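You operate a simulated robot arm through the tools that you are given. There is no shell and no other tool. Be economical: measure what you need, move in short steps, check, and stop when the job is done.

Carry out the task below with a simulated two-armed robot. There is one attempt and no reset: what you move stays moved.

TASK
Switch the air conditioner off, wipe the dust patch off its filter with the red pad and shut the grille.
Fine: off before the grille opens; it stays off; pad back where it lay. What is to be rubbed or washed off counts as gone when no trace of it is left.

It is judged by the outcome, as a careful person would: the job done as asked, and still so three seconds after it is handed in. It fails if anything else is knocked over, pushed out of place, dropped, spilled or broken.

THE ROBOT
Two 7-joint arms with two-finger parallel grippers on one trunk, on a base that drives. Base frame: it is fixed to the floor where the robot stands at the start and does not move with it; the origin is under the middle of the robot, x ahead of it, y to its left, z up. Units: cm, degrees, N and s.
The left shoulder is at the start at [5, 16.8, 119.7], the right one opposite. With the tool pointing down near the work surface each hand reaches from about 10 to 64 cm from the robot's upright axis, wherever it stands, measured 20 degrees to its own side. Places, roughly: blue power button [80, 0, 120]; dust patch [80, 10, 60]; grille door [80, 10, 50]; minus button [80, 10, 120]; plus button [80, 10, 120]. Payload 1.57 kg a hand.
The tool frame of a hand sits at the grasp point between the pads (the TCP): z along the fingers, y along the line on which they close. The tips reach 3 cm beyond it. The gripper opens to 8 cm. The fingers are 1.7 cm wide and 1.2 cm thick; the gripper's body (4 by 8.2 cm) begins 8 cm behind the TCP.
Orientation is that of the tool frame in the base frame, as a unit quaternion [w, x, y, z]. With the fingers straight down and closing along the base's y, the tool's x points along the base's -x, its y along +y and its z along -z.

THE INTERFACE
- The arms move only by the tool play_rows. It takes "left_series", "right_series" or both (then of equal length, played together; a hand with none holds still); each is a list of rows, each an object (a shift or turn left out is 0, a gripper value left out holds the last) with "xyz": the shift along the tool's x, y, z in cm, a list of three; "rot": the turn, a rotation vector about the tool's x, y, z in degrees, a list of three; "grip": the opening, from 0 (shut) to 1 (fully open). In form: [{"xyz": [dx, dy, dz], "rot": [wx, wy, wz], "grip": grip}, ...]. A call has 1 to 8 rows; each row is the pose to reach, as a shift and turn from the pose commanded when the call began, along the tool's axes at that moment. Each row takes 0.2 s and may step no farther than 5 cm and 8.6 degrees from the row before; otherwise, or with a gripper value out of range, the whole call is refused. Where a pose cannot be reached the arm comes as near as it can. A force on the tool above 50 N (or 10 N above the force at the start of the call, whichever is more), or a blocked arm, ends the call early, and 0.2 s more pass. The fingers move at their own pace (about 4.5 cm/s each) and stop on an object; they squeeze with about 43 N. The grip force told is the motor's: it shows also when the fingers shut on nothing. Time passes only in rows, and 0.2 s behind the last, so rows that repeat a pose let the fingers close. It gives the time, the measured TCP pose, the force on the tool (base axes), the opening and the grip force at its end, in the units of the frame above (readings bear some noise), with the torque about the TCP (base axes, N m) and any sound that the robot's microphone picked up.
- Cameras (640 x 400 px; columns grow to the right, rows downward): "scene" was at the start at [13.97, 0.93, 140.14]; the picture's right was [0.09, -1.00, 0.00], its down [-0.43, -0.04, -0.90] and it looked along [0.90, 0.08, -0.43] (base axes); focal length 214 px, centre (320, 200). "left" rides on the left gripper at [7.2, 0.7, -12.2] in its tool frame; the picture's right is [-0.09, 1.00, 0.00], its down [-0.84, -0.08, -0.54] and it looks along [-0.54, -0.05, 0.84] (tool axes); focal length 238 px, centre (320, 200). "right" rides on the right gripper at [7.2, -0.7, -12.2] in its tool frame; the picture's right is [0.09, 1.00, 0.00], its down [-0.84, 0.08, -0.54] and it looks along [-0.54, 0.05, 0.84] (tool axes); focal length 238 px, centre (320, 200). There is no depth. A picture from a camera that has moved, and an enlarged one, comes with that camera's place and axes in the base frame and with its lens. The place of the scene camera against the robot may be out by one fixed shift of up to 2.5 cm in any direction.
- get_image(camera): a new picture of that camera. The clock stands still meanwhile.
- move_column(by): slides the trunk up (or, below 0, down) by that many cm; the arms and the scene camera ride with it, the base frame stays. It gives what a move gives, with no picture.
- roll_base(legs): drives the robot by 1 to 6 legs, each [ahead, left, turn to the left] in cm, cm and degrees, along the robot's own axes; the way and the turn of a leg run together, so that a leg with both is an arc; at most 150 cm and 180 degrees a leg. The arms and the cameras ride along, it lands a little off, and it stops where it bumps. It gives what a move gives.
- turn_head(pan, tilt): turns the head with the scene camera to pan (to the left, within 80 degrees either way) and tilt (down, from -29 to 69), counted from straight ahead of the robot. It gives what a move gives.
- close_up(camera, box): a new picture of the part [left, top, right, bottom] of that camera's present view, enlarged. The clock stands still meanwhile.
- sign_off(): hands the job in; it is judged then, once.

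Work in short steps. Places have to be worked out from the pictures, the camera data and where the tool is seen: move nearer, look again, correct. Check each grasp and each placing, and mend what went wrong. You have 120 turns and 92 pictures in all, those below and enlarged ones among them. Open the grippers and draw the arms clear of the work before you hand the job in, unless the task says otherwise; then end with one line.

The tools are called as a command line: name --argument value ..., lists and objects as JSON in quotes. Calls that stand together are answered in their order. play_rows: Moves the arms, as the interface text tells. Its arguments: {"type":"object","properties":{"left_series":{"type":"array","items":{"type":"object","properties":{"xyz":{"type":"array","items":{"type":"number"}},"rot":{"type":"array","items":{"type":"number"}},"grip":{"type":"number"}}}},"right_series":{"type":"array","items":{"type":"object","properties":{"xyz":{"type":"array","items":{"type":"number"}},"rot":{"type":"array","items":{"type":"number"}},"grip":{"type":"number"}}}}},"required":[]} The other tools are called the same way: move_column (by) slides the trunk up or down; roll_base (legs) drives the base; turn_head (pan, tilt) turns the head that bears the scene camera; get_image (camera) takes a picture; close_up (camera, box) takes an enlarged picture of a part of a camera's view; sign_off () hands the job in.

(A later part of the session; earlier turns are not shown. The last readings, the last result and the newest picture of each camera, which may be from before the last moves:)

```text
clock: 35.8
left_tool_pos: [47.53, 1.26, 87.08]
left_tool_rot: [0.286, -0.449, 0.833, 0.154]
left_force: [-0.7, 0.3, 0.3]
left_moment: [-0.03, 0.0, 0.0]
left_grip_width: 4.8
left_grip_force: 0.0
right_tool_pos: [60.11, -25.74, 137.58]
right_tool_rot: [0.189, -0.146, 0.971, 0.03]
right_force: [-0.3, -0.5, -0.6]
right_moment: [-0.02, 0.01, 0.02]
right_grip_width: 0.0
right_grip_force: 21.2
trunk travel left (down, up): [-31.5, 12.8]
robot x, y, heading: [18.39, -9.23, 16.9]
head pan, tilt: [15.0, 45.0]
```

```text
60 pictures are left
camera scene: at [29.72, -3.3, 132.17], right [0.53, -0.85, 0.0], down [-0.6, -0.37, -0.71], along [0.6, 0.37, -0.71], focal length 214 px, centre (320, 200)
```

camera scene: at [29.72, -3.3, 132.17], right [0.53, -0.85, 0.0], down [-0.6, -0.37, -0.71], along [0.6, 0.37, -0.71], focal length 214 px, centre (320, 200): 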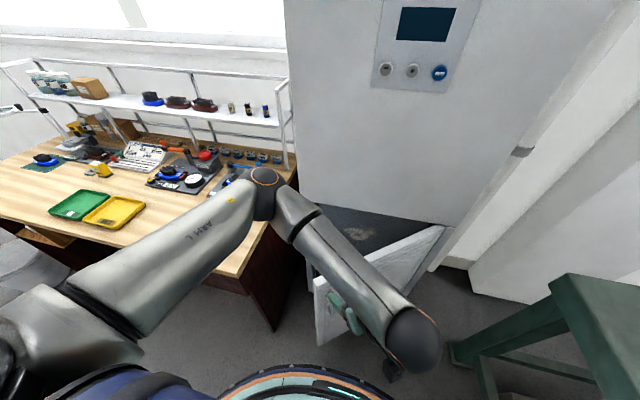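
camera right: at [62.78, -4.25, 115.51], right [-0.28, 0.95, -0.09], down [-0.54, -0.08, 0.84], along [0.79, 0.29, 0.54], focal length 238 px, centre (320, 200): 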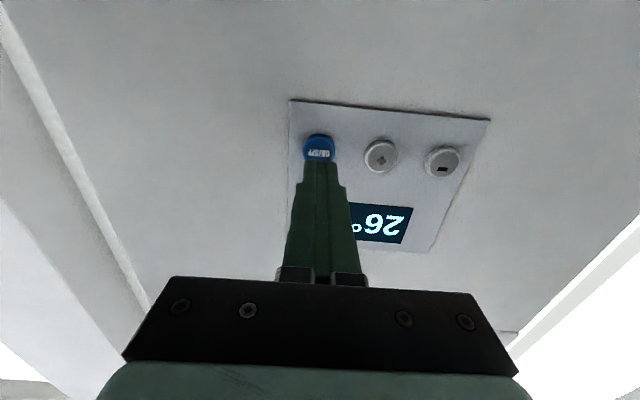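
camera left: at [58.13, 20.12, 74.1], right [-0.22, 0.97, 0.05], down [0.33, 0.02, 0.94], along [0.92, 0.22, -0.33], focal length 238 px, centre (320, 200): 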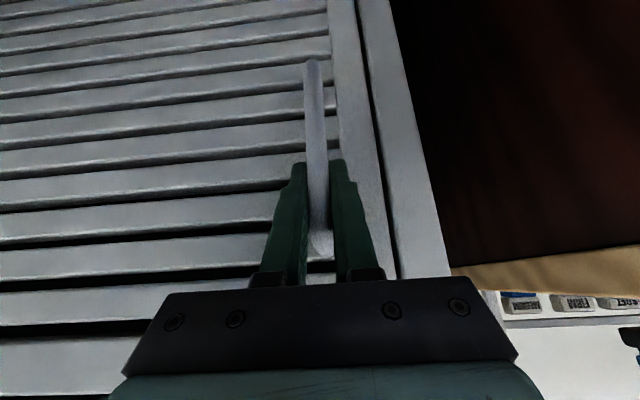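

The door stays open at ~41°. I raise the left hand and turn it back to face ahead, out of the way.

play_rows --left_series '[{"xyz": [-2.5, 0, -3.1]}, {"xyz": [-5, 1, -6.3], "rot": [5, 0, 6.4]}, {"xyz": [-7.4, 3, -9.4], "rot": [10, 0, 12.8]}, {"xyz": [-9.9, 6, -12.6], "rot": [15, 0, 19.2]}, {"xyz": [-12.3, 9, -15.7], "rot": [20, 0, 25.6]}, {"xyz": [-12.3, 12, -15.7], "rot": [25, 0, 32]}]'

play_rows --right_series '[{"xyz": [0, 3, 0], "rot": [0, 7.5, 0]}, {"xyz": [0, 7, 0], "rot": [0, 15, 0]}, {"xyz": [-2, 11, 2], "rot": [0, 22, 0]}, {"xyz": [-4, 15, 4], "rot": [0, 22, 0]}, {"xyz": [-6, 19, 6], "rot": [0, 22, 0]}, {"xyz": [-7, 23, 8], "rot": [0, 22, 0]}]'

get_image --camera "scene"

```text
refused: row 4 steps farther than a row can; nothing moved
```

```text
clock: 37.2
left_tool_pos: [47.62, 1.24, 86.96]
left_tool_rot: [0.286, -0.448, 0.833, 0.154]
left_force: [-0.1, 0.7, 0.0]
left_moment: [-0.04, -0.01, -0.02]
left_grip_width: 4.79
left_grip_force: 0.0
right_tool_pos: [62.31, -1.69, 130.69]
right_tool_rot: [0.001, -0.149, 0.989, 0.001]
right_force: [-0.7, 0.6, 0.5]
right_moment: [-0.01, -0.01, 0.03]
right_grip_width: 0.01
right_grip_force: 21.3
right hand out of reach, approached as far as the arm can: row 3, 4, 5, 6
trunk travel left (down, up): [-31.5, 12.8]
robot x, y, heading: [18.35, -9.07, 16.9]
head pan, tilt: [15.0, 45.0]
```

```text
59 pictures are left
camera scene: at [29.76, -3.24, 132.16], right [0.53, -0.85, 0.0], down [-0.6, -0.37, -0.71], along [0.6, 0.37, -0.71], focal length 214 px, centre (320, 200)
```

scene: 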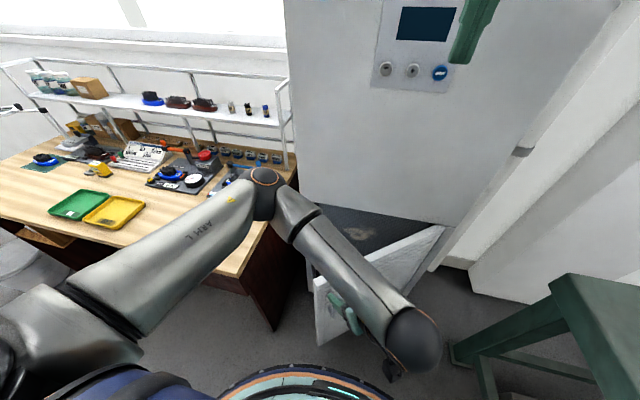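

The right hand now points down near (u 59, w -19). I redo the left hand's withdrawal with smaller steps.

play_rows --left_series '[{"xyz": [-2, 0, -2.5]}, {"xyz": [-4, 1, -5], "rot": [4, 0, 5.1]}, {"xyz": [-6, 3, -7.5], "rot": [8, 0, 10.2]}, {"xyz": [-8, 5, -10], "rot": [12, 0, 15.3]}, {"xyz": [-10, 7, -12.5], "rot": [16, 0, 20.4]}, {"xyz": [-11, 10, -14], "rot": [20, 0, 25.5]}, {"xyz": [-11, 13, -14], "rot": [25, 0, 32]}]'

get_image --camera "scene"

```text
clock: 38.3
left_tool_pos: [44.51, 4.43, 100.08]
left_tool_rot: [0.321, -0.325, 0.884, 0.103]
left_force: [-0.2, 0.8, 0.3]
left_moment: [-0.04, 0.1, -0.02]
left_grip_width: 4.81
left_grip_force: 0.1
right_tool_pos: [62.33, -1.87, 130.86]
right_tool_rot: [0.001, -0.149, 0.989, 0.001]
right_force: [0.0, -0.3, -0.2]
right_moment: [0.02, 0.03, 0.01]
right_grip_width: 0.0
right_grip_force: 21.1
trunk travel left (down, up): [-31.5, 12.8]
robot x, y, heading: [18.59, -9.24, 16.7]
head pan, tilt: [15.0, 45.0]
stopped in row 5 (left hand): the force on the tool passed its limit at 95 N (the readings are from after the stop); the commanded pose is now the measured one
```

```text
58 pictures are left
camera scene: at [29.74, -3.33, 132.16], right [0.53, -0.85, 0.0], down [-0.6, -0.37, -0.71], along [0.6, 0.37, -0.71], focal length 214 px, centre (320, 200)
```

scene: 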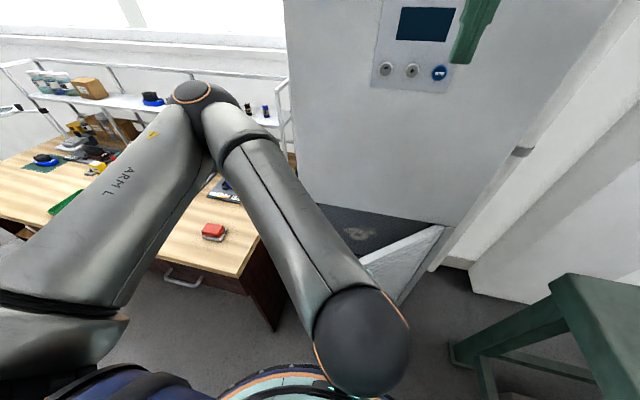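

A 95 N contact stopped the left hand, likely its own wrist against the robot's chest. I move it forward-left, away from the body, before turning further.

play_rows --left_series '[{"xyz": [-2.4, 0, 1.9]}, {"xyz": [-4.7, 1, 3.8]}, {"xyz": [-7, 3, 5.7]}, {"xyz": [-9.3, 6, 7.6]}]'

play_rows --left_series '[{"xyz": [0, 3, 0], "rot": [4, 0, 5.1]}, {"xyz": [0, 6, 0], "rot": [8, 0, 10.2]}, {"xyz": [0, 9, 0], "rot": [12, 0, 15.3]}, {"xyz": [0, 11, 0], "rot": [15, 0, 18.3]}]'

get_image --camera "scene"

```text
clock: 39.3
left_tool_pos: [49.86, 16.8, 99.75]
left_tool_rot: [0.32, -0.326, 0.884, 0.104]
left_force: [-0.1, 0.0, 1.0]
left_moment: [0.02, -0.03, -0.02]
left_grip_width: 4.77
left_grip_force: 0.0
right_tool_pos: [62.33, -1.72, 130.82]
right_tool_rot: [0.001, -0.149, 0.989, 0.001]
right_force: [0.6, 0.6, 0.2]
right_moment: [-0.02, -0.02, 0.01]
right_grip_width: 0.03
right_grip_force: 21.1
trunk travel left (down, up): [-31.5, 12.8]
robot x, y, heading: [17.85, -8.8, 16.7]
head pan, tilt: [15.0, 45.0]
```

```text
clock: 40.3
left_tool_pos: [48.43, 28.19, 100.52]
left_tool_rot: [0.34, -0.135, 0.93, 0.035]
left_force: [0.0, -0.5, -0.4]
left_moment: [-0.02, 0.0, 0.01]
left_grip_width: 4.8
left_grip_force: 0.0
left hand out of reach, approached as far as the arm can: row 1, 2, 3, 4
right_tool_pos: [62.13, -1.84, 130.79]
right_tool_rot: [0.001, -0.148, 0.989, 0.001]
right_force: [-0.4, -0.4, 0.2]
right_moment: [0.0, -0.02, 0.0]
right_grip_width: 0.01
right_grip_force: 21.6
trunk travel left (down, up): [-31.5, 12.8]
robot x, y, heading: [18.44, -8.71, 16.9]
head pan, tilt: [15.0, 45.0]
```

```text
57 pictures are left
camera scene: at [29.65, -3.32, 132.18], right [0.53, -0.85, 0.0], down [-0.6, -0.37, -0.71], along [0.6, 0.37, -0.71], focal length 214 px, centre (320, 200)
```

scene: 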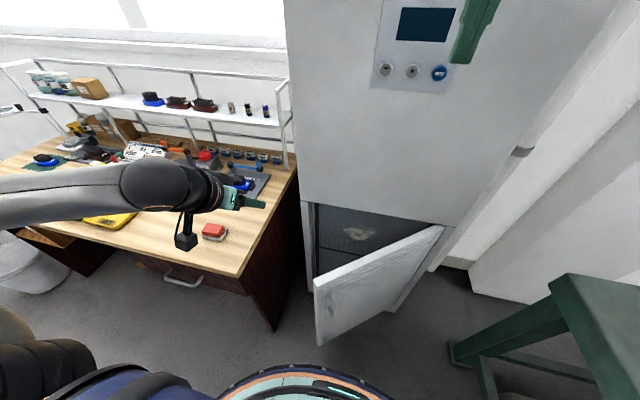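

Clear view now. With the right hand I go to the inner side of the door (u ≈ 64, w ≈ -10) at height, then down beside its top edge.

play_rows --right_series '[{"xyz": [-1, 3, 3]}, {"xyz": [-2, 6, 6]}, {"xyz": [-4, 9, 9]}, {"xyz": [-4, 9, 14]}, {"xyz": [-4, 9, 19]}, {"xyz": [-4, 9, 24]}, {"xyz": [-4, 9, 29]}, {"xyz": [-4, 9, 34]}]'

get_image --camera "right"

get_image --camera "scene"

```text
clock: 42.1
left_tool_pos: [48.6, 28.21, 100.51]
left_tool_rot: [0.339, -0.137, 0.93, 0.038]
left_force: [-0.3, 0.0, -0.2]
left_moment: [0.01, -0.02, 0.02]
left_grip_width: 4.79
left_grip_force: 0.1
right_tool_pos: [63.74, 7.85, 96.79]
right_tool_rot: [0.001, -0.148, 0.989, 0.002]
right_force: [0.2, 0.1, -0.3]
right_moment: [0.0, -0.01, -0.02]
right_grip_width: 0.0
right_grip_force: 21.4
trunk travel left (down, up): [-31.5, 12.8]
robot x, y, heading: [18.13, -8.53, 16.9]
head pan, tilt: [15.0, 45.0]
```

```text
56 pictures are left
camera right: at [56.96, 5.18, 108.95], right [-0.38, 0.93, 0.0], down [0.78, 0.32, 0.55], along [0.5, 0.21, -0.84], focal length 238 px, centre (320, 200)
```

right: 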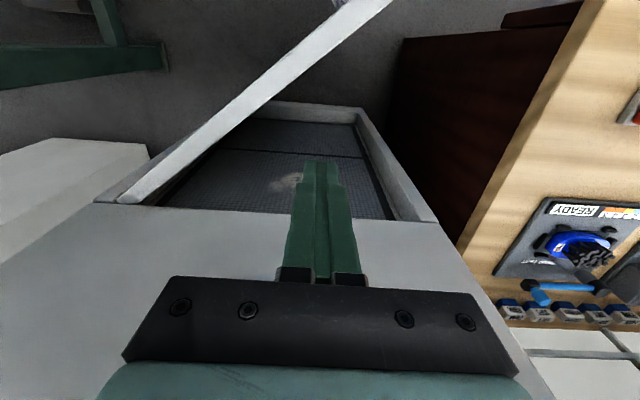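

```text
55 pictures are left
camera scene: at [29.76, -3.34, 132.17], right [0.53, -0.85, 0.0], down [-0.6, -0.37, -0.71], along [0.6, 0.37, -0.71], focal length 214 px, centre (320, 200)
```

scene: 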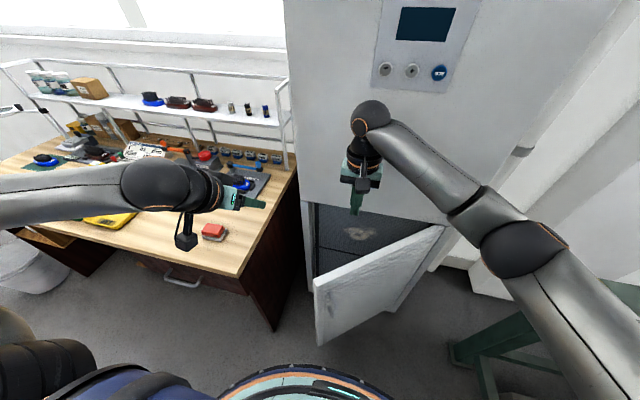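

The hand is on the inner side of the door. The door's swing would meet my base, so I first drive back 14 cm.

roll_base --legs '[[-14, 0, 0]]'

play_rows --right_series '[{"xyz": [-4, 0, 2]}, {"xyz": [-8, 0, 4]}, {"xyz": [-11, 0, 7]}, {"xyz": [-13, 0, 10]}, {"xyz": [-13, 0, 15]}, {"xyz": [-13, 0, 20]}]'

get_image --camera "scene"

```text
clock: 43.4
left_tool_pos: [35.26, 24.08, 100.6]
left_tool_rot: [0.339, -0.137, 0.93, 0.037]
left_force: [-0.3, -0.3, 1.1]
left_moment: [0.03, -0.01, -0.02]
left_grip_width: 4.79
left_grip_force: 0.1
right_tool_pos: [50.18, 3.99, 96.86]
right_tool_rot: [0.002, -0.148, 0.989, 0.002]
right_force: [0.1, -0.3, -0.2]
right_moment: [-0.03, -0.02, 0.0]
right_grip_width: 0.0
right_grip_force: 21.0
trunk travel left (down, up): [-31.5, 12.8]
robot x, y, heading: [4.88, -13.02, 16.9]
head pan, tilt: [15.0, 45.0]
```

```text
clock: 44.9
left_tool_pos: [35.32, 24.13, 100.3]
left_tool_rot: [0.336, -0.136, 0.931, 0.036]
left_force: [0.1, 0.2, -0.6]
left_moment: [-0.04, 0.0, 0.03]
left_grip_width: 4.8
left_grip_force: 0.2
right_tool_pos: [59.86, 4.44, 82.2]
right_tool_rot: [0.028, -0.149, 0.988, 0.008]
right_force: [1.2, -0.8, -0.6]
right_moment: [0.02, 0.05, 0.02]
right_grip_width: 0.02
right_grip_force: 21.3
right hand out of reach, approached as far as the arm can: row 3, 4, 5, 6
trunk travel left (down, up): [-31.5, 12.8]
robot x, y, heading: [5.05, -12.66, 16.6]
head pan, tilt: [15.0, 45.0]
stopped in row 6 (right hand): the force on the tool passed its limit at 151 N (the readings are from after the stop); the commanded pose is now the measured one
```

```text
54 pictures are left
camera scene: at [16.62, -7.37, 132.13], right [0.53, -0.85, 0.0], down [-0.6, -0.37, -0.71], along [0.6, 0.37, -0.71], focal length 214 px, centre (320, 200)
```

scene: 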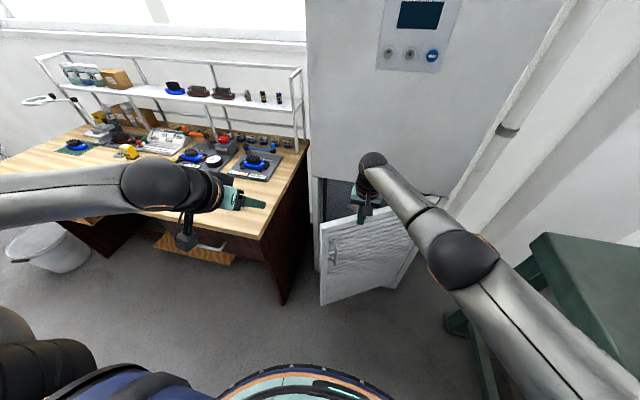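

The reach limit made the fingers land on the door's top edge (stopped). I lift 5 cm, drive 6 cm ahead, and look from the wrist.

play_rows --right_series '[{"xyz": [0, 0, -3]}, {"xyz": [0, 0, -6]}]'

roll_base --legs '[[6, 0, 0]]'

get_image --camera "right"

```text
clock: 45.5
left_tool_pos: [35.24, 24.17, 100.37]
left_tool_rot: [0.338, -0.137, 0.93, 0.037]
left_force: [1.1, 0.2, -0.8]
left_moment: [-0.05, 0.01, 0.0]
left_grip_width: 4.81
left_grip_force: 0.1
right_tool_pos: [59.34, 4.51, 88.43]
right_tool_rot: [0.029, -0.148, 0.989, 0.007]
right_force: [-0.5, 0.7, 0.1]
right_moment: [0.02, -0.05, 0.0]
right_grip_width: 0.01
right_grip_force: 21.2
trunk travel left (down, up): [-31.5, 12.8]
robot x, y, heading: [4.75, -13.31, 16.7]
head pan, tilt: [15.0, 45.0]
```

```text
clock: 46.4
left_tool_pos: [41.11, 25.82, 100.34]
left_tool_rot: [0.337, -0.137, 0.931, 0.037]
left_force: [-1.4, 0.3, 0.0]
left_moment: [0.0, 0.02, 0.01]
left_grip_width: 4.78
left_grip_force: 0.0
right_tool_pos: [65.13, 6.29, 88.22]
right_tool_rot: [0.028, -0.149, 0.988, 0.007]
right_force: [0.5, 1.1, -0.2]
right_moment: [-0.02, 0.01, -0.03]
right_grip_width: 0.01
right_grip_force: 21.5
trunk travel left (down, up): [-31.5, 12.8]
robot x, y, heading: [10.41, -10.98, 17.0]
head pan, tilt: [15.0, 45.0]
```

```text
53 pictures are left
camera right: at [57.87, 3.19, 100.0], right [-0.38, 0.92, 0.0], down [0.75, 0.31, 0.59], along [0.55, 0.23, -0.81], focal length 238 px, centre (320, 200)
```

right: 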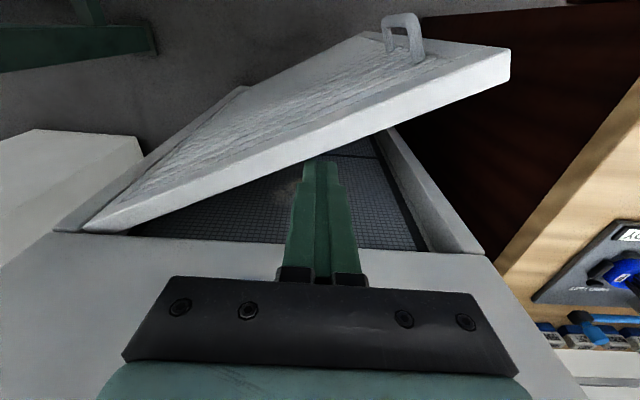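

My touch had swung the door back to ~29°. I drive 7 cm ahead so that the hand comes fully inside the door gap, then lower it.

roll_base --legs '[[7, 0, 0]]'

play_rows --right_series '[{"xyz": [0, 1, 0]}, {"xyz": [0, 1.5, 0]}]'

get_image --camera "right"

```text
clock: 47.4
left_tool_pos: [47.79, 27.76, 100.41]
left_tool_rot: [0.338, -0.136, 0.931, 0.036]
left_force: [0.1, 1.0, 0.4]
left_moment: [0.03, 0.02, -0.02]
left_grip_width: 4.78
left_grip_force: 0.0
right_tool_pos: [71.76, 8.1, 88.26]
right_tool_rot: [0.029, -0.148, 0.989, 0.006]
right_force: [0.9, -0.3, -0.6]
right_moment: [0.01, 0.01, 0.0]
right_grip_width: 0.02
right_grip_force: 21.1
trunk travel left (down, up): [-31.5, 12.8]
robot x, y, heading: [17.36, -9.11, 16.9]
head pan, tilt: [15.0, 45.0]
```

```text
clock: 48.0
left_tool_pos: [47.65, 27.75, 100.46]
left_tool_rot: [0.337, -0.135, 0.931, 0.036]
left_force: [-0.4, -0.3, -0.7]
left_moment: [0.01, -0.03, 0.01]
left_grip_width: 4.81
left_grip_force: 0.1
right_tool_pos: [71.38, 9.54, 88.35]
right_tool_rot: [0.03, -0.148, 0.989, 0.007]
right_force: [0.2, -1.0, 0.0]
right_moment: [0.01, -0.02, 0.0]
right_grip_width: 0.01
right_grip_force: 21.2
trunk travel left (down, up): [-31.5, 12.8]
robot x, y, heading: [17.42, -9.14, 16.7]
head pan, tilt: [15.0, 45.0]
```

```text
52 pictures are left
camera right: at [64.01, 6.53, 100.08], right [-0.38, 0.93, 0.0], down [0.75, 0.31, 0.59], along [0.55, 0.22, -0.81], focal length 238 px, centre (320, 200)
```

right: 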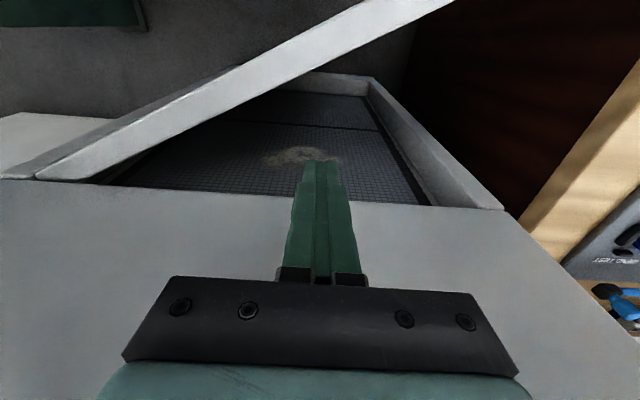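

The fingers are well inside the gap. I lower 13 cm beside the inner face and sweep the door open.

play_rows --right_series '[{"xyz": [0, 0, 4.5]}, {"xyz": [0, 0, 9]}, {"xyz": [0, 0, 13]}, {"xyz": [3.6, -1.2, 13]}, {"xyz": [7.5, -3.2, 13]}, {"xyz": [11.1, -5.8, 13]}, {"xyz": [12.9, -7.4, 13]}]'

get_image --camera "scene"

```text
clock: 49.6
left_tool_pos: [47.58, 27.86, 100.46]
left_tool_rot: [0.338, -0.136, 0.93, 0.036]
left_force: [-0.9, 0.4, 0.5]
left_moment: [0.0, -0.05, -0.01]
left_grip_width: 4.8
left_grip_force: 0.0
right_tool_pos: [69.16, 7.39, 72.13]
right_tool_rot: [0.03, -0.148, 0.989, 0.008]
right_force: [-0.4, 0.2, 0.4]
right_moment: [0.02, -0.02, 0.0]
right_grip_width: 0.0
right_grip_force: 21.0
right hand out of reach, approached as far as the arm can: row 2, 3, 4, 5, 6, 7
trunk travel left (down, up): [-31.5, 12.8]
robot x, y, heading: [17.22, -9.6, 16.6]
head pan, tilt: [15.0, 45.0]
```

```text
51 pictures are left
camera scene: at [28.76, -3.66, 132.17], right [0.53, -0.85, 0.0], down [-0.6, -0.37, -0.71], along [0.6, 0.37, -0.71], focal length 214 px, centre (320, 200)
```

scene: 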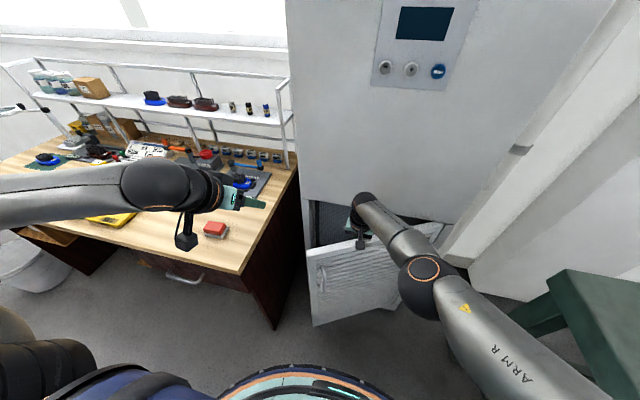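

The arm wouldn't follow inward from this posture, but the hand is hooked inside the door. I pull the door by driving back 12 cm.

roll_base --legs '[[-12, 0, 0]]'

get_image --camera "scene"

```text
clock: 50.9
left_tool_pos: [36.19, 24.25, 100.43]
left_tool_rot: [0.339, -0.136, 0.93, 0.037]
left_force: [-0.4, -0.1, -0.1]
left_moment: [0.02, 0.02, -0.04]
left_grip_width: 4.79
left_grip_force: 0.2
right_tool_pos: [57.58, 3.78, 72.05]
right_tool_rot: [0.03, -0.147, 0.989, 0.008]
right_force: [-0.5, -0.1, -0.3]
right_moment: [-0.01, -0.05, 0.01]
right_grip_width: 0.02
right_grip_force: 21.1
trunk travel left (down, up): [-31.5, 12.8]
robot x, y, heading: [5.79, -12.94, 16.6]
head pan, tilt: [15.0, 45.0]
```

```text
50 pictures are left
camera scene: at [17.2, -7.14, 132.18], right [0.53, -0.85, 0.0], down [-0.6, -0.37, -0.71], along [0.6, 0.37, -0.71], focal length 214 px, centre (320, 200)
```

scene: 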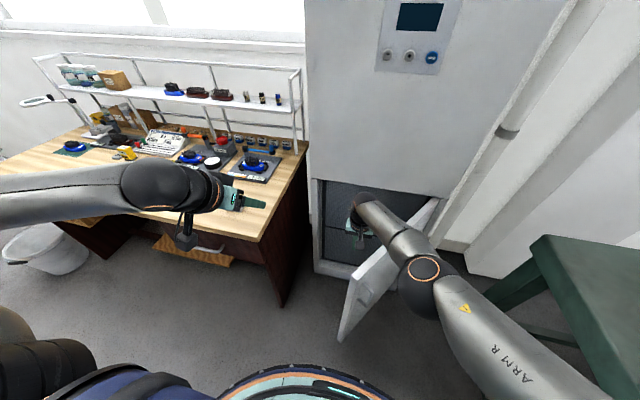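

The door is now at ~55°. I try sweeping it further to the right with the arm from here.

play_rows --right_series '[{"xyz": [1, -3, -2]}, {"xyz": [2, -7, -2]}, {"xyz": [3, -11, -2]}, {"xyz": [4, -15, -2]}, {"xyz": [5, -19, -2]}]'

get_image --camera "scene"

```text
clock: 52.1
left_tool_pos: [36.08, 24.4, 100.26]
left_tool_rot: [0.338, -0.136, 0.931, 0.036]
left_force: [-0.1, -0.6, 0.0]
left_moment: [-0.01, -0.01, -0.01]
left_grip_width: 4.8
left_grip_force: 0.1
right_tool_pos: [58.26, 3.73, 72.98]
right_tool_rot: [0.029, -0.148, 0.988, 0.006]
right_force: [-0.4, -0.1, 0.7]
right_moment: [-0.01, -0.02, -0.02]
right_grip_width: 0.01
right_grip_force: 21.6
right hand out of reach, approached as far as the arm can: row 1, 2, 3, 4, 5
trunk travel left (down, up): [-31.5, 12.8]
robot x, y, heading: [5.45, -12.72, 16.8]
head pan, tilt: [15.0, 45.0]
```

```text
49 pictures are left
camera scene: at [17.27, -7.12, 132.17], right [0.53, -0.85, 0.0], down [-0.6, -0.37, -0.71], along [0.6, 0.37, -0.71], focal length 214 px, centre (320, 200)
```

scene: 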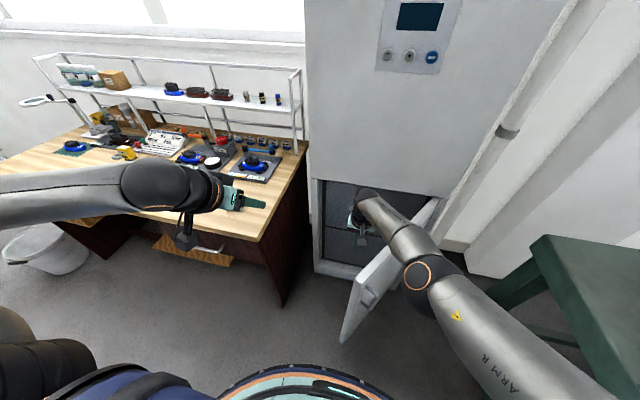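

The arm is stuck in this elbow posture, so I sweep the door by turning the base right 30° in two legs; the elbow and arms stay clear of the machine.

roll_base --legs '[[0, 0, -15], [0, 0, -13]]'

get_image --camera "scene"

```text
clock: 54.2
left_tool_pos: [49.98, 5.66, 100.49]
left_tool_rot: [0.337, 0.092, 0.936, -0.046]
left_force: [-0.3, -0.5, -0.1]
left_moment: [0.02, 0.01, -0.02]
left_grip_width: 4.81
left_grip_force: 0.2
right_tool_pos: [59.79, -22.8, 72.97]
right_tool_rot: [0.03, 0.095, 0.995, 0.001]
right_force: [0.3, -0.1, 0.0]
right_moment: [-0.02, 0.0, -0.01]
right_grip_width: 0.0
right_grip_force: 21.1
trunk travel left (down, up): [-31.5, 12.8]
robot x, y, heading: [5.67, -12.74, -11.2]
head pan, tilt: [15.0, 45.0]
```

```text
48 pictures are left
camera scene: at [18.56, -12.79, 132.17], right [0.07, -1.0, 0.0], down [-0.71, -0.05, -0.71], along [0.71, 0.05, -0.71], focal length 214 px, centre (320, 200)
```

scene: 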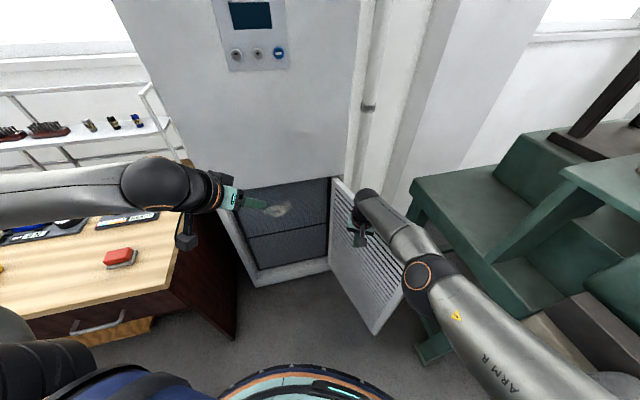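

The door now stands open past 90°. I lift the right hand clear using the trunk, then raise it more by the arm.

move_column --by 12.5

play_rows --right_series '[{"xyz": [0, 0, -4]}, {"xyz": [0, 0, -8]}, {"xyz": [0, 0, -12]}, {"xyz": [0, 0, -16]}]'

get_image --camera "scene"

```text
clock: 55.7
left_tool_pos: [50.05, 5.82, 112.89]
left_tool_rot: [0.337, 0.093, 0.936, -0.047]
left_force: [-0.1, -0.1, -0.1]
left_moment: [-0.07, 0.0, 0.04]
left_grip_width: 4.81
left_grip_force: 0.1
right_tool_pos: [59.74, -22.74, 85.36]
right_tool_rot: [0.029, 0.095, 0.995, 0.0]
right_force: [1.1, 0.7, -0.6]
right_moment: [-0.02, 0.01, 0.03]
right_grip_width: 0.0
right_grip_force: 21.9
trunk travel left (down, up): [-44.0, 0.3]
robot x, y, heading: [5.57, -12.49, -11.0]
head pan, tilt: [15.0, 45.0]
```

```text
clock: 56.7
left_tool_pos: [49.91, 5.87, 112.96]
left_tool_rot: [0.338, 0.092, 0.936, -0.046]
left_force: [-0.3, -0.9, 0.0]
left_moment: [0.01, -0.01, 0.02]
left_grip_width: 4.81
left_grip_force: 0.0
right_tool_pos: [63.44, -22.97, 101.19]
right_tool_rot: [0.028, 0.095, 0.995, 0.0]
right_force: [-0.6, -0.1, -0.6]
right_moment: [-0.02, -0.01, 0.0]
right_grip_width: 0.0
right_grip_force: 20.9
right hand out of reach, approached as far as the arm can: row 1, 2, 3, 4
trunk travel left (down, up): [-44.0, 0.3]
robot x, y, heading: [6.14, -12.44, -11.0]
head pan, tilt: [15.0, 45.0]
```

```text
47 pictures are left
camera scene: at [18.52, -12.75, 144.67], right [0.07, -1.0, 0.0], down [-0.71, -0.05, -0.71], along [0.71, 0.05, -0.71], focal length 214 px, centre (320, 200)
```

scene: 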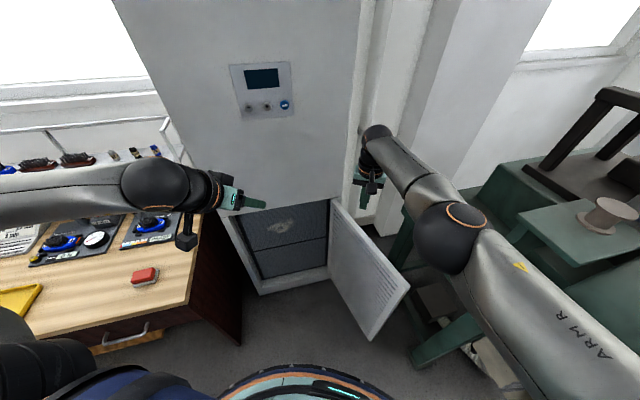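

Door clear and open. I turn the base back square with the bench and move 22 cm left for the pad.

roll_base --legs '[[0, 0, 27.8], [0, 22, 0]]'

play_rows --right_series '[{"xyz": [3, -3, -1]}, {"xyz": [6, -6, -2]}, {"xyz": [9, -9, -3]}, {"xyz": [12, -12, -4]}, {"xyz": [15, -14, -5]}, {"xyz": [18, -16, -6]}]'

get_image --camera "scene"

```text
clock: 60.6
left_tool_pos: [29.88, 45.34, 112.85]
left_tool_rot: [0.338, -0.137, 0.931, 0.037]
left_force: [0.2, -0.2, 0.0]
left_moment: [-0.01, -0.02, -0.01]
left_grip_width: 4.79
left_grip_force: 0.0
right_tool_pos: [55.22, 26.23, 101.17]
right_tool_rot: [0.028, -0.149, 0.988, 0.006]
right_force: [0.2, 0.1, -0.8]
right_moment: [0.0, 0.02, 0.03]
right_grip_width: 0.0
right_grip_force: 21.2
trunk travel left (down, up): [-44.0, 0.3]
robot x, y, heading: [-0.27, 7.94, 16.8]
head pan, tilt: [15.0, 45.0]
```

```text
clock: 62.0
left_tool_pos: [29.73, 45.17, 113.09]
left_tool_rot: [0.34, -0.136, 0.93, 0.037]
left_force: [0.2, 0.1, 0.7]
left_moment: [0.02, -0.01, 0.01]
left_grip_width: 4.82
left_grip_force: 0.1
right_tool_pos: [42.43, 5.17, 105.91]
right_tool_rot: [0.029, -0.146, 0.989, 0.006]
right_force: [-0.6, 0.1, 1.2]
right_moment: [-0.01, -0.09, 0.03]
right_grip_width: 0.01
right_grip_force: 21.6
right hand out of reach, approached as far as the arm can: row 1, 2
trunk travel left (down, up): [-44.0, 0.3]
robot x, y, heading: [-0.87, 7.84, 16.8]
head pan, tilt: [15.0, 45.0]
```

```text
46 pictures are left
camera scene: at [10.76, 13.7, 144.7], right [0.53, -0.85, 0.0], down [-0.6, -0.37, -0.71], along [0.6, 0.37, -0.71], focal length 214 px, centre (320, 200)
```

scene: 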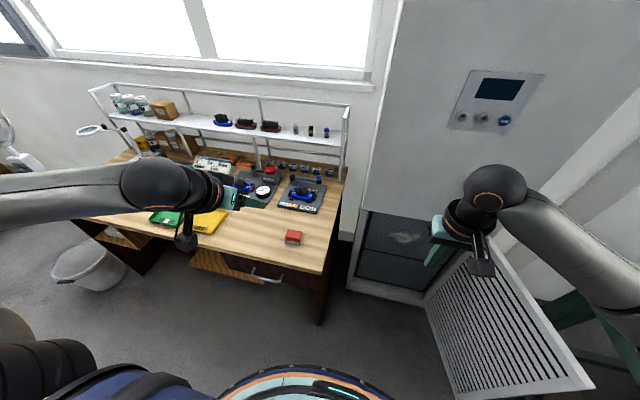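

Pad computed again at ≈ (47, 48). I drive 12 cm ahead, lower the trunk 15 cm, and point the left hand straight down, opened.

roll_base --legs '[[12, 0, 0]]'

move_column --by -15

play_rows --left_series '[{"rot": [0, 8, 0], "grip": 1}, {"rot": [0, 16, 0]}, {"rot": [0, 24, 0]}, {"rot": [0, 32, 0]}, {"rot": [0, 39.5, 0]}]'

get_image --camera "left"

```text
clock: 63.3
left_tool_pos: [41.3, 48.66, 112.86]
left_tool_rot: [0.338, -0.136, 0.93, 0.037]
left_force: [1.0, -0.3, -0.7]
left_moment: [-0.01, 0.02, 0.0]
left_grip_width: 4.81
left_grip_force: 0.0
right_tool_pos: [53.88, 8.84, 105.79]
right_tool_rot: [0.027, -0.148, 0.989, 0.006]
right_force: [0.4, 0.0, 0.4]
right_moment: [0.0, 0.02, 0.01]
right_grip_width: 0.0
right_grip_force: 21.5
trunk travel left (down, up): [-44.0, 0.3]
robot x, y, heading: [10.6, 11.41, 16.8]
head pan, tilt: [15.0, 45.0]
```

```text
clock: 65.0
left_tool_pos: [41.11, 48.67, 97.84]
left_tool_rot: [0.337, -0.136, 0.931, 0.037]
left_force: [0.9, -1.0, -0.5]
left_moment: [-0.06, -0.02, -0.03]
left_grip_width: 4.81
left_grip_force: 0.1
right_tool_pos: [53.85, 8.83, 90.79]
right_tool_rot: [0.027, -0.148, 0.989, 0.007]
right_force: [0.0, -0.3, 1.1]
right_moment: [-0.01, 0.0, -0.01]
right_grip_width: 0.0
right_grip_force: 21.3
trunk travel left (down, up): [-29.0, 15.3]
robot x, y, heading: [10.94, 12.01, 16.6]
head pan, tilt: [15.0, 45.0]
```

```text
clock: 66.2
left_tool_pos: [41.1, 48.58, 97.97]
left_tool_rot: [0.002, -0.14, 0.99, -0.012]
left_force: [0.8, 0.4, -0.6]
left_moment: [-0.03, -0.02, -0.02]
left_grip_width: 8.0
left_grip_force: 0.1
right_tool_pos: [53.92, 8.77, 90.94]
right_tool_rot: [0.027, -0.148, 0.989, 0.007]
right_force: [0.1, 0.0, 0.1]
right_moment: [0.04, -0.01, 0.0]
right_grip_width: 0.0
right_grip_force: 21.0
trunk travel left (down, up): [-29.0, 15.3]
robot x, y, heading: [10.62, 11.42, 16.6]
head pan, tilt: [15.0, 45.0]
```

```text
45 pictures are left
camera left: at [33.96, 47.6, 110.04], right [-0.19, 0.98, -0.02], down [0.82, 0.17, 0.55], along [0.54, 0.08, -0.84], focal length 238 px, centre (320, 200)
```

left: 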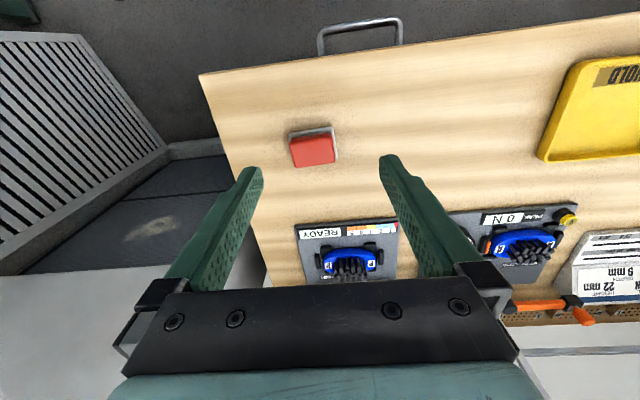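

The pad is ahead of the hand. I enlarge it to see what the grey rim is.

close_up --camera "left" --box '[270, 110, 360, 180]'

close_up --camera "scene" --box '[240, 200, 340, 290]'

```text
5.71 times, centred on (315, 145) of left
camera zoom: at [33.96, 47.6, 110.04], right [-0.19, 0.98, -0.02], down [0.82, 0.17, 0.55], along [0.54, 0.08, -0.84], focal length 1362 px, centre (349, 514)
```

zoom: 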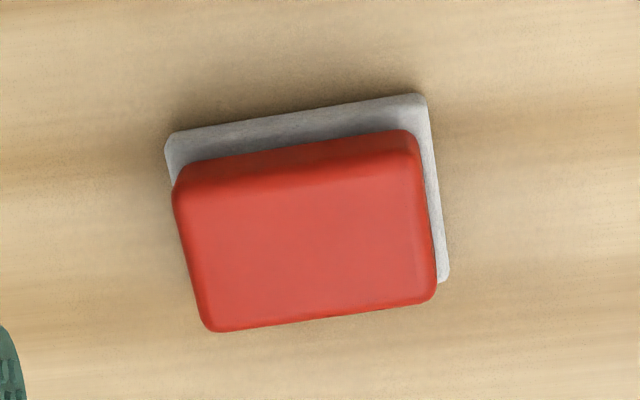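

```text
4.44 times, centred on (290, 245) of scene
camera zoom: at [22.29, 17.2, 129.67], right [0.53, -0.85, 0.0], down [-0.6, -0.37, -0.71], along [0.6, 0.37, -0.71], focal length 953 px, centre (453, 0)
```

zoom: 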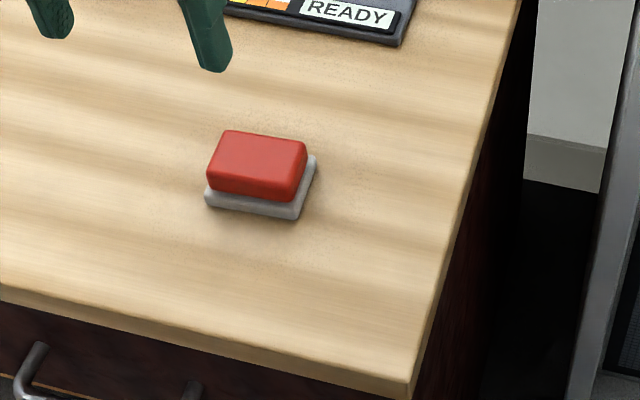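

The pad is a red block on a grey felt, its long side (≈6 cm) across the fingers. I move over it and down to z ≈ 86, then re-measure.

play_rows --left_series '[{"xyz": [-2.5, -1, 3]}, {"xyz": [-5, -2, 6]}, {"xyz": [-5, -2, 10]}, {"xyz": [-5, -2, 12]}]'

get_image --camera "left"

```text
clock: 67.2
left_tool_pos: [46.72, 47.84, 86.01]
left_tool_rot: [0.004, -0.14, 0.99, -0.011]
left_force: [0.6, 0.1, 0.0]
left_moment: [0.0, 0.02, -0.02]
left_grip_width: 8.0
left_grip_force: 0.1
right_tool_pos: [53.88, 8.83, 90.9]
right_tool_rot: [0.027, -0.149, 0.988, 0.006]
right_force: [-0.6, -0.1, -0.3]
right_moment: [0.0, 0.0, -0.01]
right_grip_width: 0.01
right_grip_force: 21.3
trunk travel left (down, up): [-29.0, 15.3]
robot x, y, heading: [11.23, 11.16, 16.7]
head pan, tilt: [15.0, 45.0]
```

```text
42 pictures are left
camera left: at [39.47, 46.74, 98.08], right [-0.19, 0.98, -0.02], down [0.82, 0.17, 0.55], along [0.54, 0.08, -0.84], focal length 238 px, centre (320, 200)
```

left: 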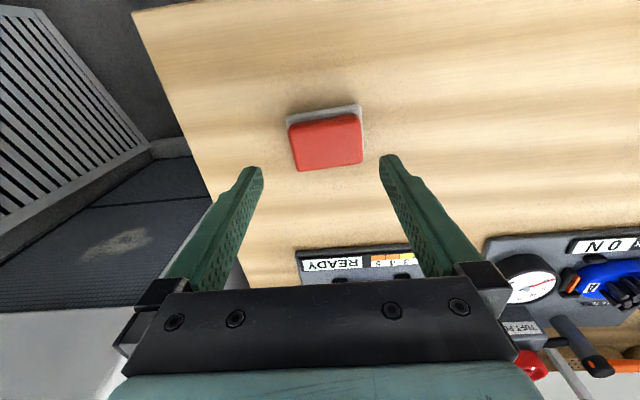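

The hand is almost exactly over the pad. I descend to z ≈ 80 with the open fingers straddling it and look.

play_rows --left_series '[{"xyz": [0.1, 0.3, 3]}, {"xyz": [0.1, 0.3, 6]}]'

get_image --camera "left"

close_up --camera "scene" --box '[240, 180, 340, 270]'

```text
clock: 67.8
left_tool_pos: [46.57, 47.94, 79.94]
left_tool_rot: [0.005, -0.14, 0.99, -0.012]
left_force: [0.0, -0.5, 0.3]
left_moment: [0.02, 0.02, 0.0]
left_grip_width: 8.02
left_grip_force: 0.1
right_tool_pos: [53.92, 8.9, 90.87]
right_tool_rot: [0.027, -0.149, 0.988, 0.007]
right_force: [-0.4, 0.1, -0.2]
right_moment: [0.02, 0.0, 0.05]
right_grip_width: 0.03
right_grip_force: 21.4
trunk travel left (down, up): [-29.0, 15.3]
robot x, y, heading: [10.89, 11.7, 16.7]
head pan, tilt: [15.0, 45.0]
```

```text
41 pictures are left
camera left: at [39.31, 46.85, 92.0], right [-0.19, 0.98, -0.02], down [0.82, 0.17, 0.55], along [0.54, 0.08, -0.84], focal length 238 px, centre (320, 200)
```

left: 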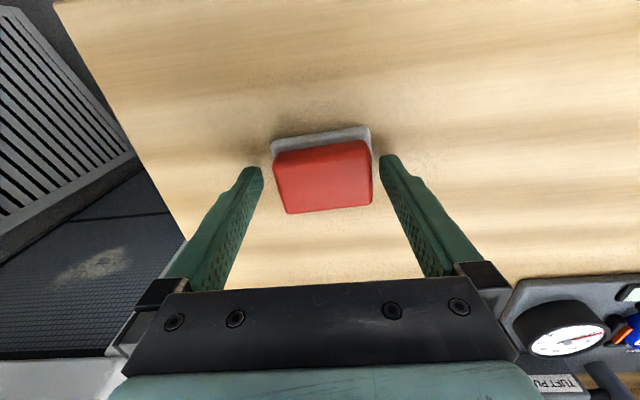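

```text
4.44 times, centred on (290, 225) of scene
camera zoom: at [22.27, 17.21, 129.67], right [0.53, -0.85, 0.0], down [-0.6, -0.37, -0.71], along [0.6, 0.37, -0.71], focal length 953 px, centre (453, 89)
```

zoom: 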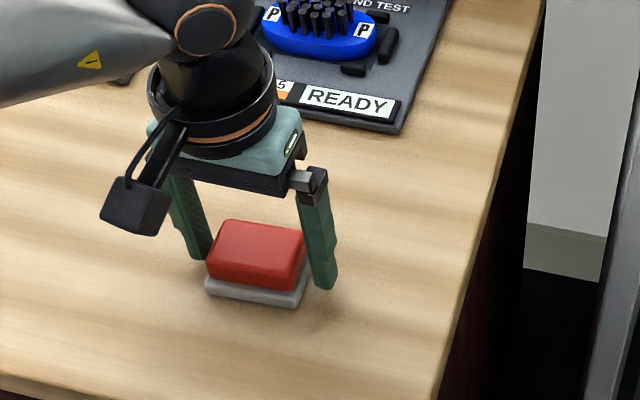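

The tips straddle the red block around mid-height. I go 0.8 cm lower and close gently.

play_rows --left_series '[{"xyz": [0, 0.1, 0.8]}, {"xyz": [0, 0.1, 0.8], "grip": 0.5}, {"xyz": [0, 0.1, 0.8], "grip": 0.5}, {"xyz": [0, 0.1, 0.8], "grip": 0.5}]'

get_image --camera "left"

```text
clock: 68.8
left_tool_pos: [46.5, 48.1, 79.02]
left_tool_rot: [0.003, -0.139, 0.99, -0.013]
left_force: [0.2, -0.6, -0.3]
left_moment: [0.01, 0.02, 0.02]
left_grip_width: 6.59
left_grip_force: 32.2
right_tool_pos: [53.79, 8.71, 90.98]
right_tool_rot: [0.027, -0.148, 0.989, 0.008]
right_force: [0.6, 0.0, -0.4]
right_moment: [0.0, 0.0, 0.0]
right_grip_width: 0.03
right_grip_force: 21.3
trunk travel left (down, up): [-29.0, 15.3]
robot x, y, heading: [10.48, 11.61, 16.8]
head pan, tilt: [15.0, 45.0]
```

```text
39 pictures are left
camera left: at [39.27, 46.96, 91.23], right [-0.19, 0.98, -0.02], down [0.82, 0.17, 0.55], along [0.54, 0.08, -0.84], focal length 238 px, centre (320, 200)
```

left: 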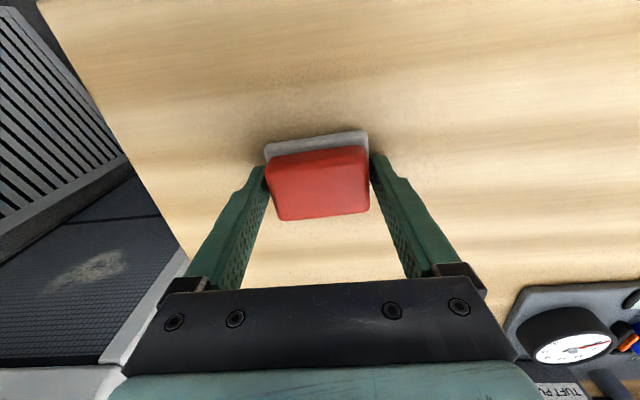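

Held at 6.6 cm. I lift it straight up 12 cm and check.

play_rows --left_series '[{"xyz": [0, 0, 0], "grip": 0.3}, {"xyz": [0, 0, -3]}, {"xyz": [0, 0, -6]}, {"xyz": [0, 0, -9]}, {"xyz": [0, 0, -13]}]'

get_image --camera "left"

get_image --camera "scene"

```text
clock: 70.0
left_tool_pos: [46.34, 48.34, 92.38]
left_tool_rot: [0.004, -0.14, 0.99, -0.011]
left_force: [-0.6, -0.2, -1.0]
left_moment: [-0.02, -0.06, 0.0]
left_grip_width: 6.55
left_grip_force: 42.7
right_tool_pos: [53.78, 8.85, 91.03]
right_tool_rot: [0.027, -0.148, 0.989, 0.007]
right_force: [-0.7, 0.5, 0.4]
right_moment: [0.0, 0.0, 0.02]
right_grip_width: 0.01
right_grip_force: 21.5
trunk travel left (down, up): [-29.0, 15.3]
robot x, y, heading: [10.61, 11.47, 16.7]
head pan, tilt: [15.0, 45.0]
```

```text
38 pictures are left
camera left: at [39.14, 47.26, 104.42], right [-0.19, 0.98, -0.02], down [0.82, 0.17, 0.55], along [0.54, 0.08, -0.84], focal length 238 px, centre (320, 200)
```

left: 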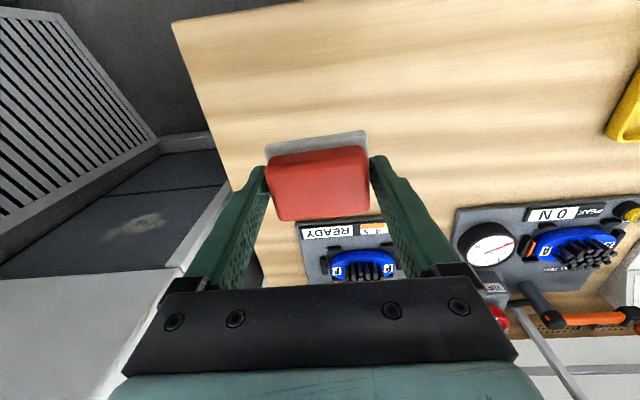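

```text
37 pictures are left
camera scene: at [22.26, 17.19, 129.67], right [0.53, -0.85, 0.0], down [-0.6, -0.37, -0.71], along [0.6, 0.37, -0.71], focal length 214 px, centre (320, 200)
```

scene: 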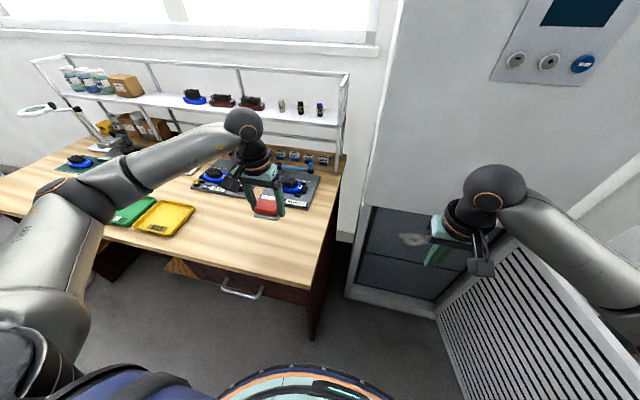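

Pad is held well. Patch triangulates to ≈ (u 84, w -13.6, z 61), recessed ~6 cm. I tuck the right hand back/up, and shift the base 13 cm right.

play_rows --right_series '[{"xyz": [3, -2, -3]}, {"xyz": [6, -4, -6]}, {"xyz": [9, -6, -9]}, {"xyz": [12, -8, -10]}]'

roll_base --legs '[[0, -13, 0]]'

play_rows --left_series '[{"xyz": [0, -3, 0], "rot": [0, -8.2, 0]}, {"xyz": [0, -6, 0], "rot": [0, -16.4, 0]}, {"xyz": [0, -9, 0], "rot": [0, -24.6, 0]}, {"xyz": [0, -12, 0], "rot": [0, -32.8, 0]}, {"xyz": [0, -15, 0], "rot": [0, -41, 0]}, {"xyz": [0, -18, 0], "rot": [0, -49.2, 0]}, {"xyz": [0, -21, 0], "rot": [0, -57.4, 0]}, {"xyz": [0, -24, 0], "rot": [0, -65.6, 0]}]'

get_image --camera "scene"

```text
clock: 71.0
left_tool_pos: [46.31, 48.26, 92.34]
left_tool_rot: [0.004, -0.14, 0.99, -0.012]
left_force: [-0.6, 0.6, -0.7]
left_moment: [0.04, 0.0, -0.05]
left_grip_width: 6.55
left_grip_force: 42.8
right_tool_pos: [44.16, -2.49, 100.19]
right_tool_rot: [0.028, -0.149, 0.988, 0.007]
right_force: [0.3, -0.5, 1.0]
right_moment: [0.01, -0.05, 0.01]
right_grip_width: 0.01
right_grip_force: 21.5
trunk travel left (down, up): [-29.0, 15.3]
robot x, y, heading: [10.29, 11.66, 16.6]
head pan, tilt: [15.0, 45.0]
```

```text
clock: 72.8
left_tool_pos: [50.19, 35.8, 92.33]
left_tool_rot: [0.004, -0.141, 0.99, -0.012]
left_force: [0.2, -0.3, -1.0]
left_moment: [-0.01, -0.01, 0.02]
left_grip_width: 6.55
left_grip_force: 43.0
right_tool_pos: [47.96, -15.07, 100.24]
right_tool_rot: [0.027, -0.148, 0.989, 0.006]
right_force: [-0.2, 0.7, 0.5]
right_moment: [-0.01, 0.0, 0.0]
right_grip_width: 0.0
right_grip_force: 21.6
trunk travel left (down, up): [-29.0, 15.3]
robot x, y, heading: [14.53, -0.96, 16.9]
head pan, tilt: [15.0, 45.0]
```

```text
clock: 74.6
left_tool_pos: [56.84, 12.67, 92.95]
left_tool_rot: [0.542, -0.124, 0.829, 0.066]
left_force: [-0.2, 0.2, -1.2]
left_moment: [0.0, 0.0, 0.01]
left_grip_width: 6.51
left_grip_force: 42.8
right_tool_pos: [47.99, -15.11, 100.22]
right_tool_rot: [0.027, -0.148, 0.989, 0.006]
right_force: [0.3, 1.0, 0.0]
right_moment: [-0.02, -0.01, -0.01]
right_grip_width: 0.0
right_grip_force: 21.5
trunk travel left (down, up): [-29.0, 15.3]
robot x, y, heading: [14.57, -0.68, 16.8]
head pan, tilt: [15.0, 45.0]
```

```text
36 pictures are left
camera scene: at [26.03, 4.63, 129.67], right [0.53, -0.85, 0.0], down [-0.6, -0.37, -0.71], along [0.6, 0.37, -0.71], focal length 214 px, centre (320, 200)
```

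scene: 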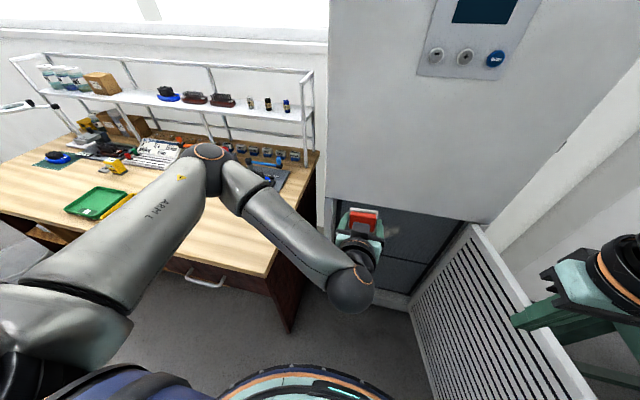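

I back the base 8 cm so the arm can work extended (elbow away from the bench), then extend and level the hand at height.

roll_base --legs '[[-8, 0, 0]]'

play_rows --left_series '[{"xyz": [-1.5, -2, 3.3], "rot": [0, -5, 0]}, {"xyz": [-3, -4, 6.6], "rot": [0, -10, 0]}, {"xyz": [-4.5, -6, 9.9], "rot": [0, -15, 0]}, {"xyz": [-6, -8, 13.2], "rot": [0, -20, 0]}, {"xyz": [-7.3, -9.4, 16.5], "rot": [0, -24, 0]}]'

get_image --camera "scene"

```text
clock: 75.7
left_tool_pos: [49.08, 10.55, 92.92]
left_tool_rot: [0.54, -0.124, 0.83, 0.066]
left_force: [-0.7, 0.2, -0.3]
left_moment: [0.05, 0.0, -0.03]
left_grip_width: 6.49
left_grip_force: 42.9
right_tool_pos: [40.26, -17.21, 100.23]
right_tool_rot: [0.028, -0.148, 0.989, 0.007]
right_force: [-0.6, 0.3, -0.1]
right_moment: [-0.01, 0.01, 0.03]
right_grip_width: 0.0
right_grip_force: 21.0
trunk travel left (down, up): [-29.0, 15.3]
robot x, y, heading: [7.09, -2.86, 16.8]
head pan, tilt: [15.0, 45.0]
```

```text
clock: 76.9
left_tool_pos: [69.16, 6.39, 92.86]
left_tool_rot: [0.7, -0.107, 0.7, 0.091]
left_force: [0.5, 1.5, -0.8]
left_moment: [-0.02, 0.03, 0.0]
left_grip_width: 6.51
left_grip_force: 42.8
right_tool_pos: [40.26, -17.34, 100.13]
right_tool_rot: [0.027, -0.148, 0.989, 0.007]
right_force: [0.4, 0.0, 0.3]
right_moment: [0.02, 0.01, 0.02]
right_grip_width: 0.0
right_grip_force: 21.2
trunk travel left (down, up): [-29.0, 15.3]
robot x, y, heading: [6.88, -3.38, 16.6]
head pan, tilt: [15.0, 45.0]
```

```text
35 pictures are left
camera scene: at [18.36, 2.38, 129.67], right [0.53, -0.85, 0.0], down [-0.6, -0.37, -0.71], along [0.6, 0.37, -0.71], focal length 214 px, centre (320, 200)
```

scene: 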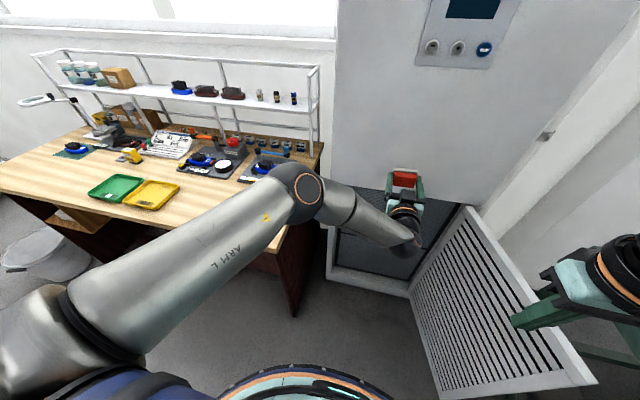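

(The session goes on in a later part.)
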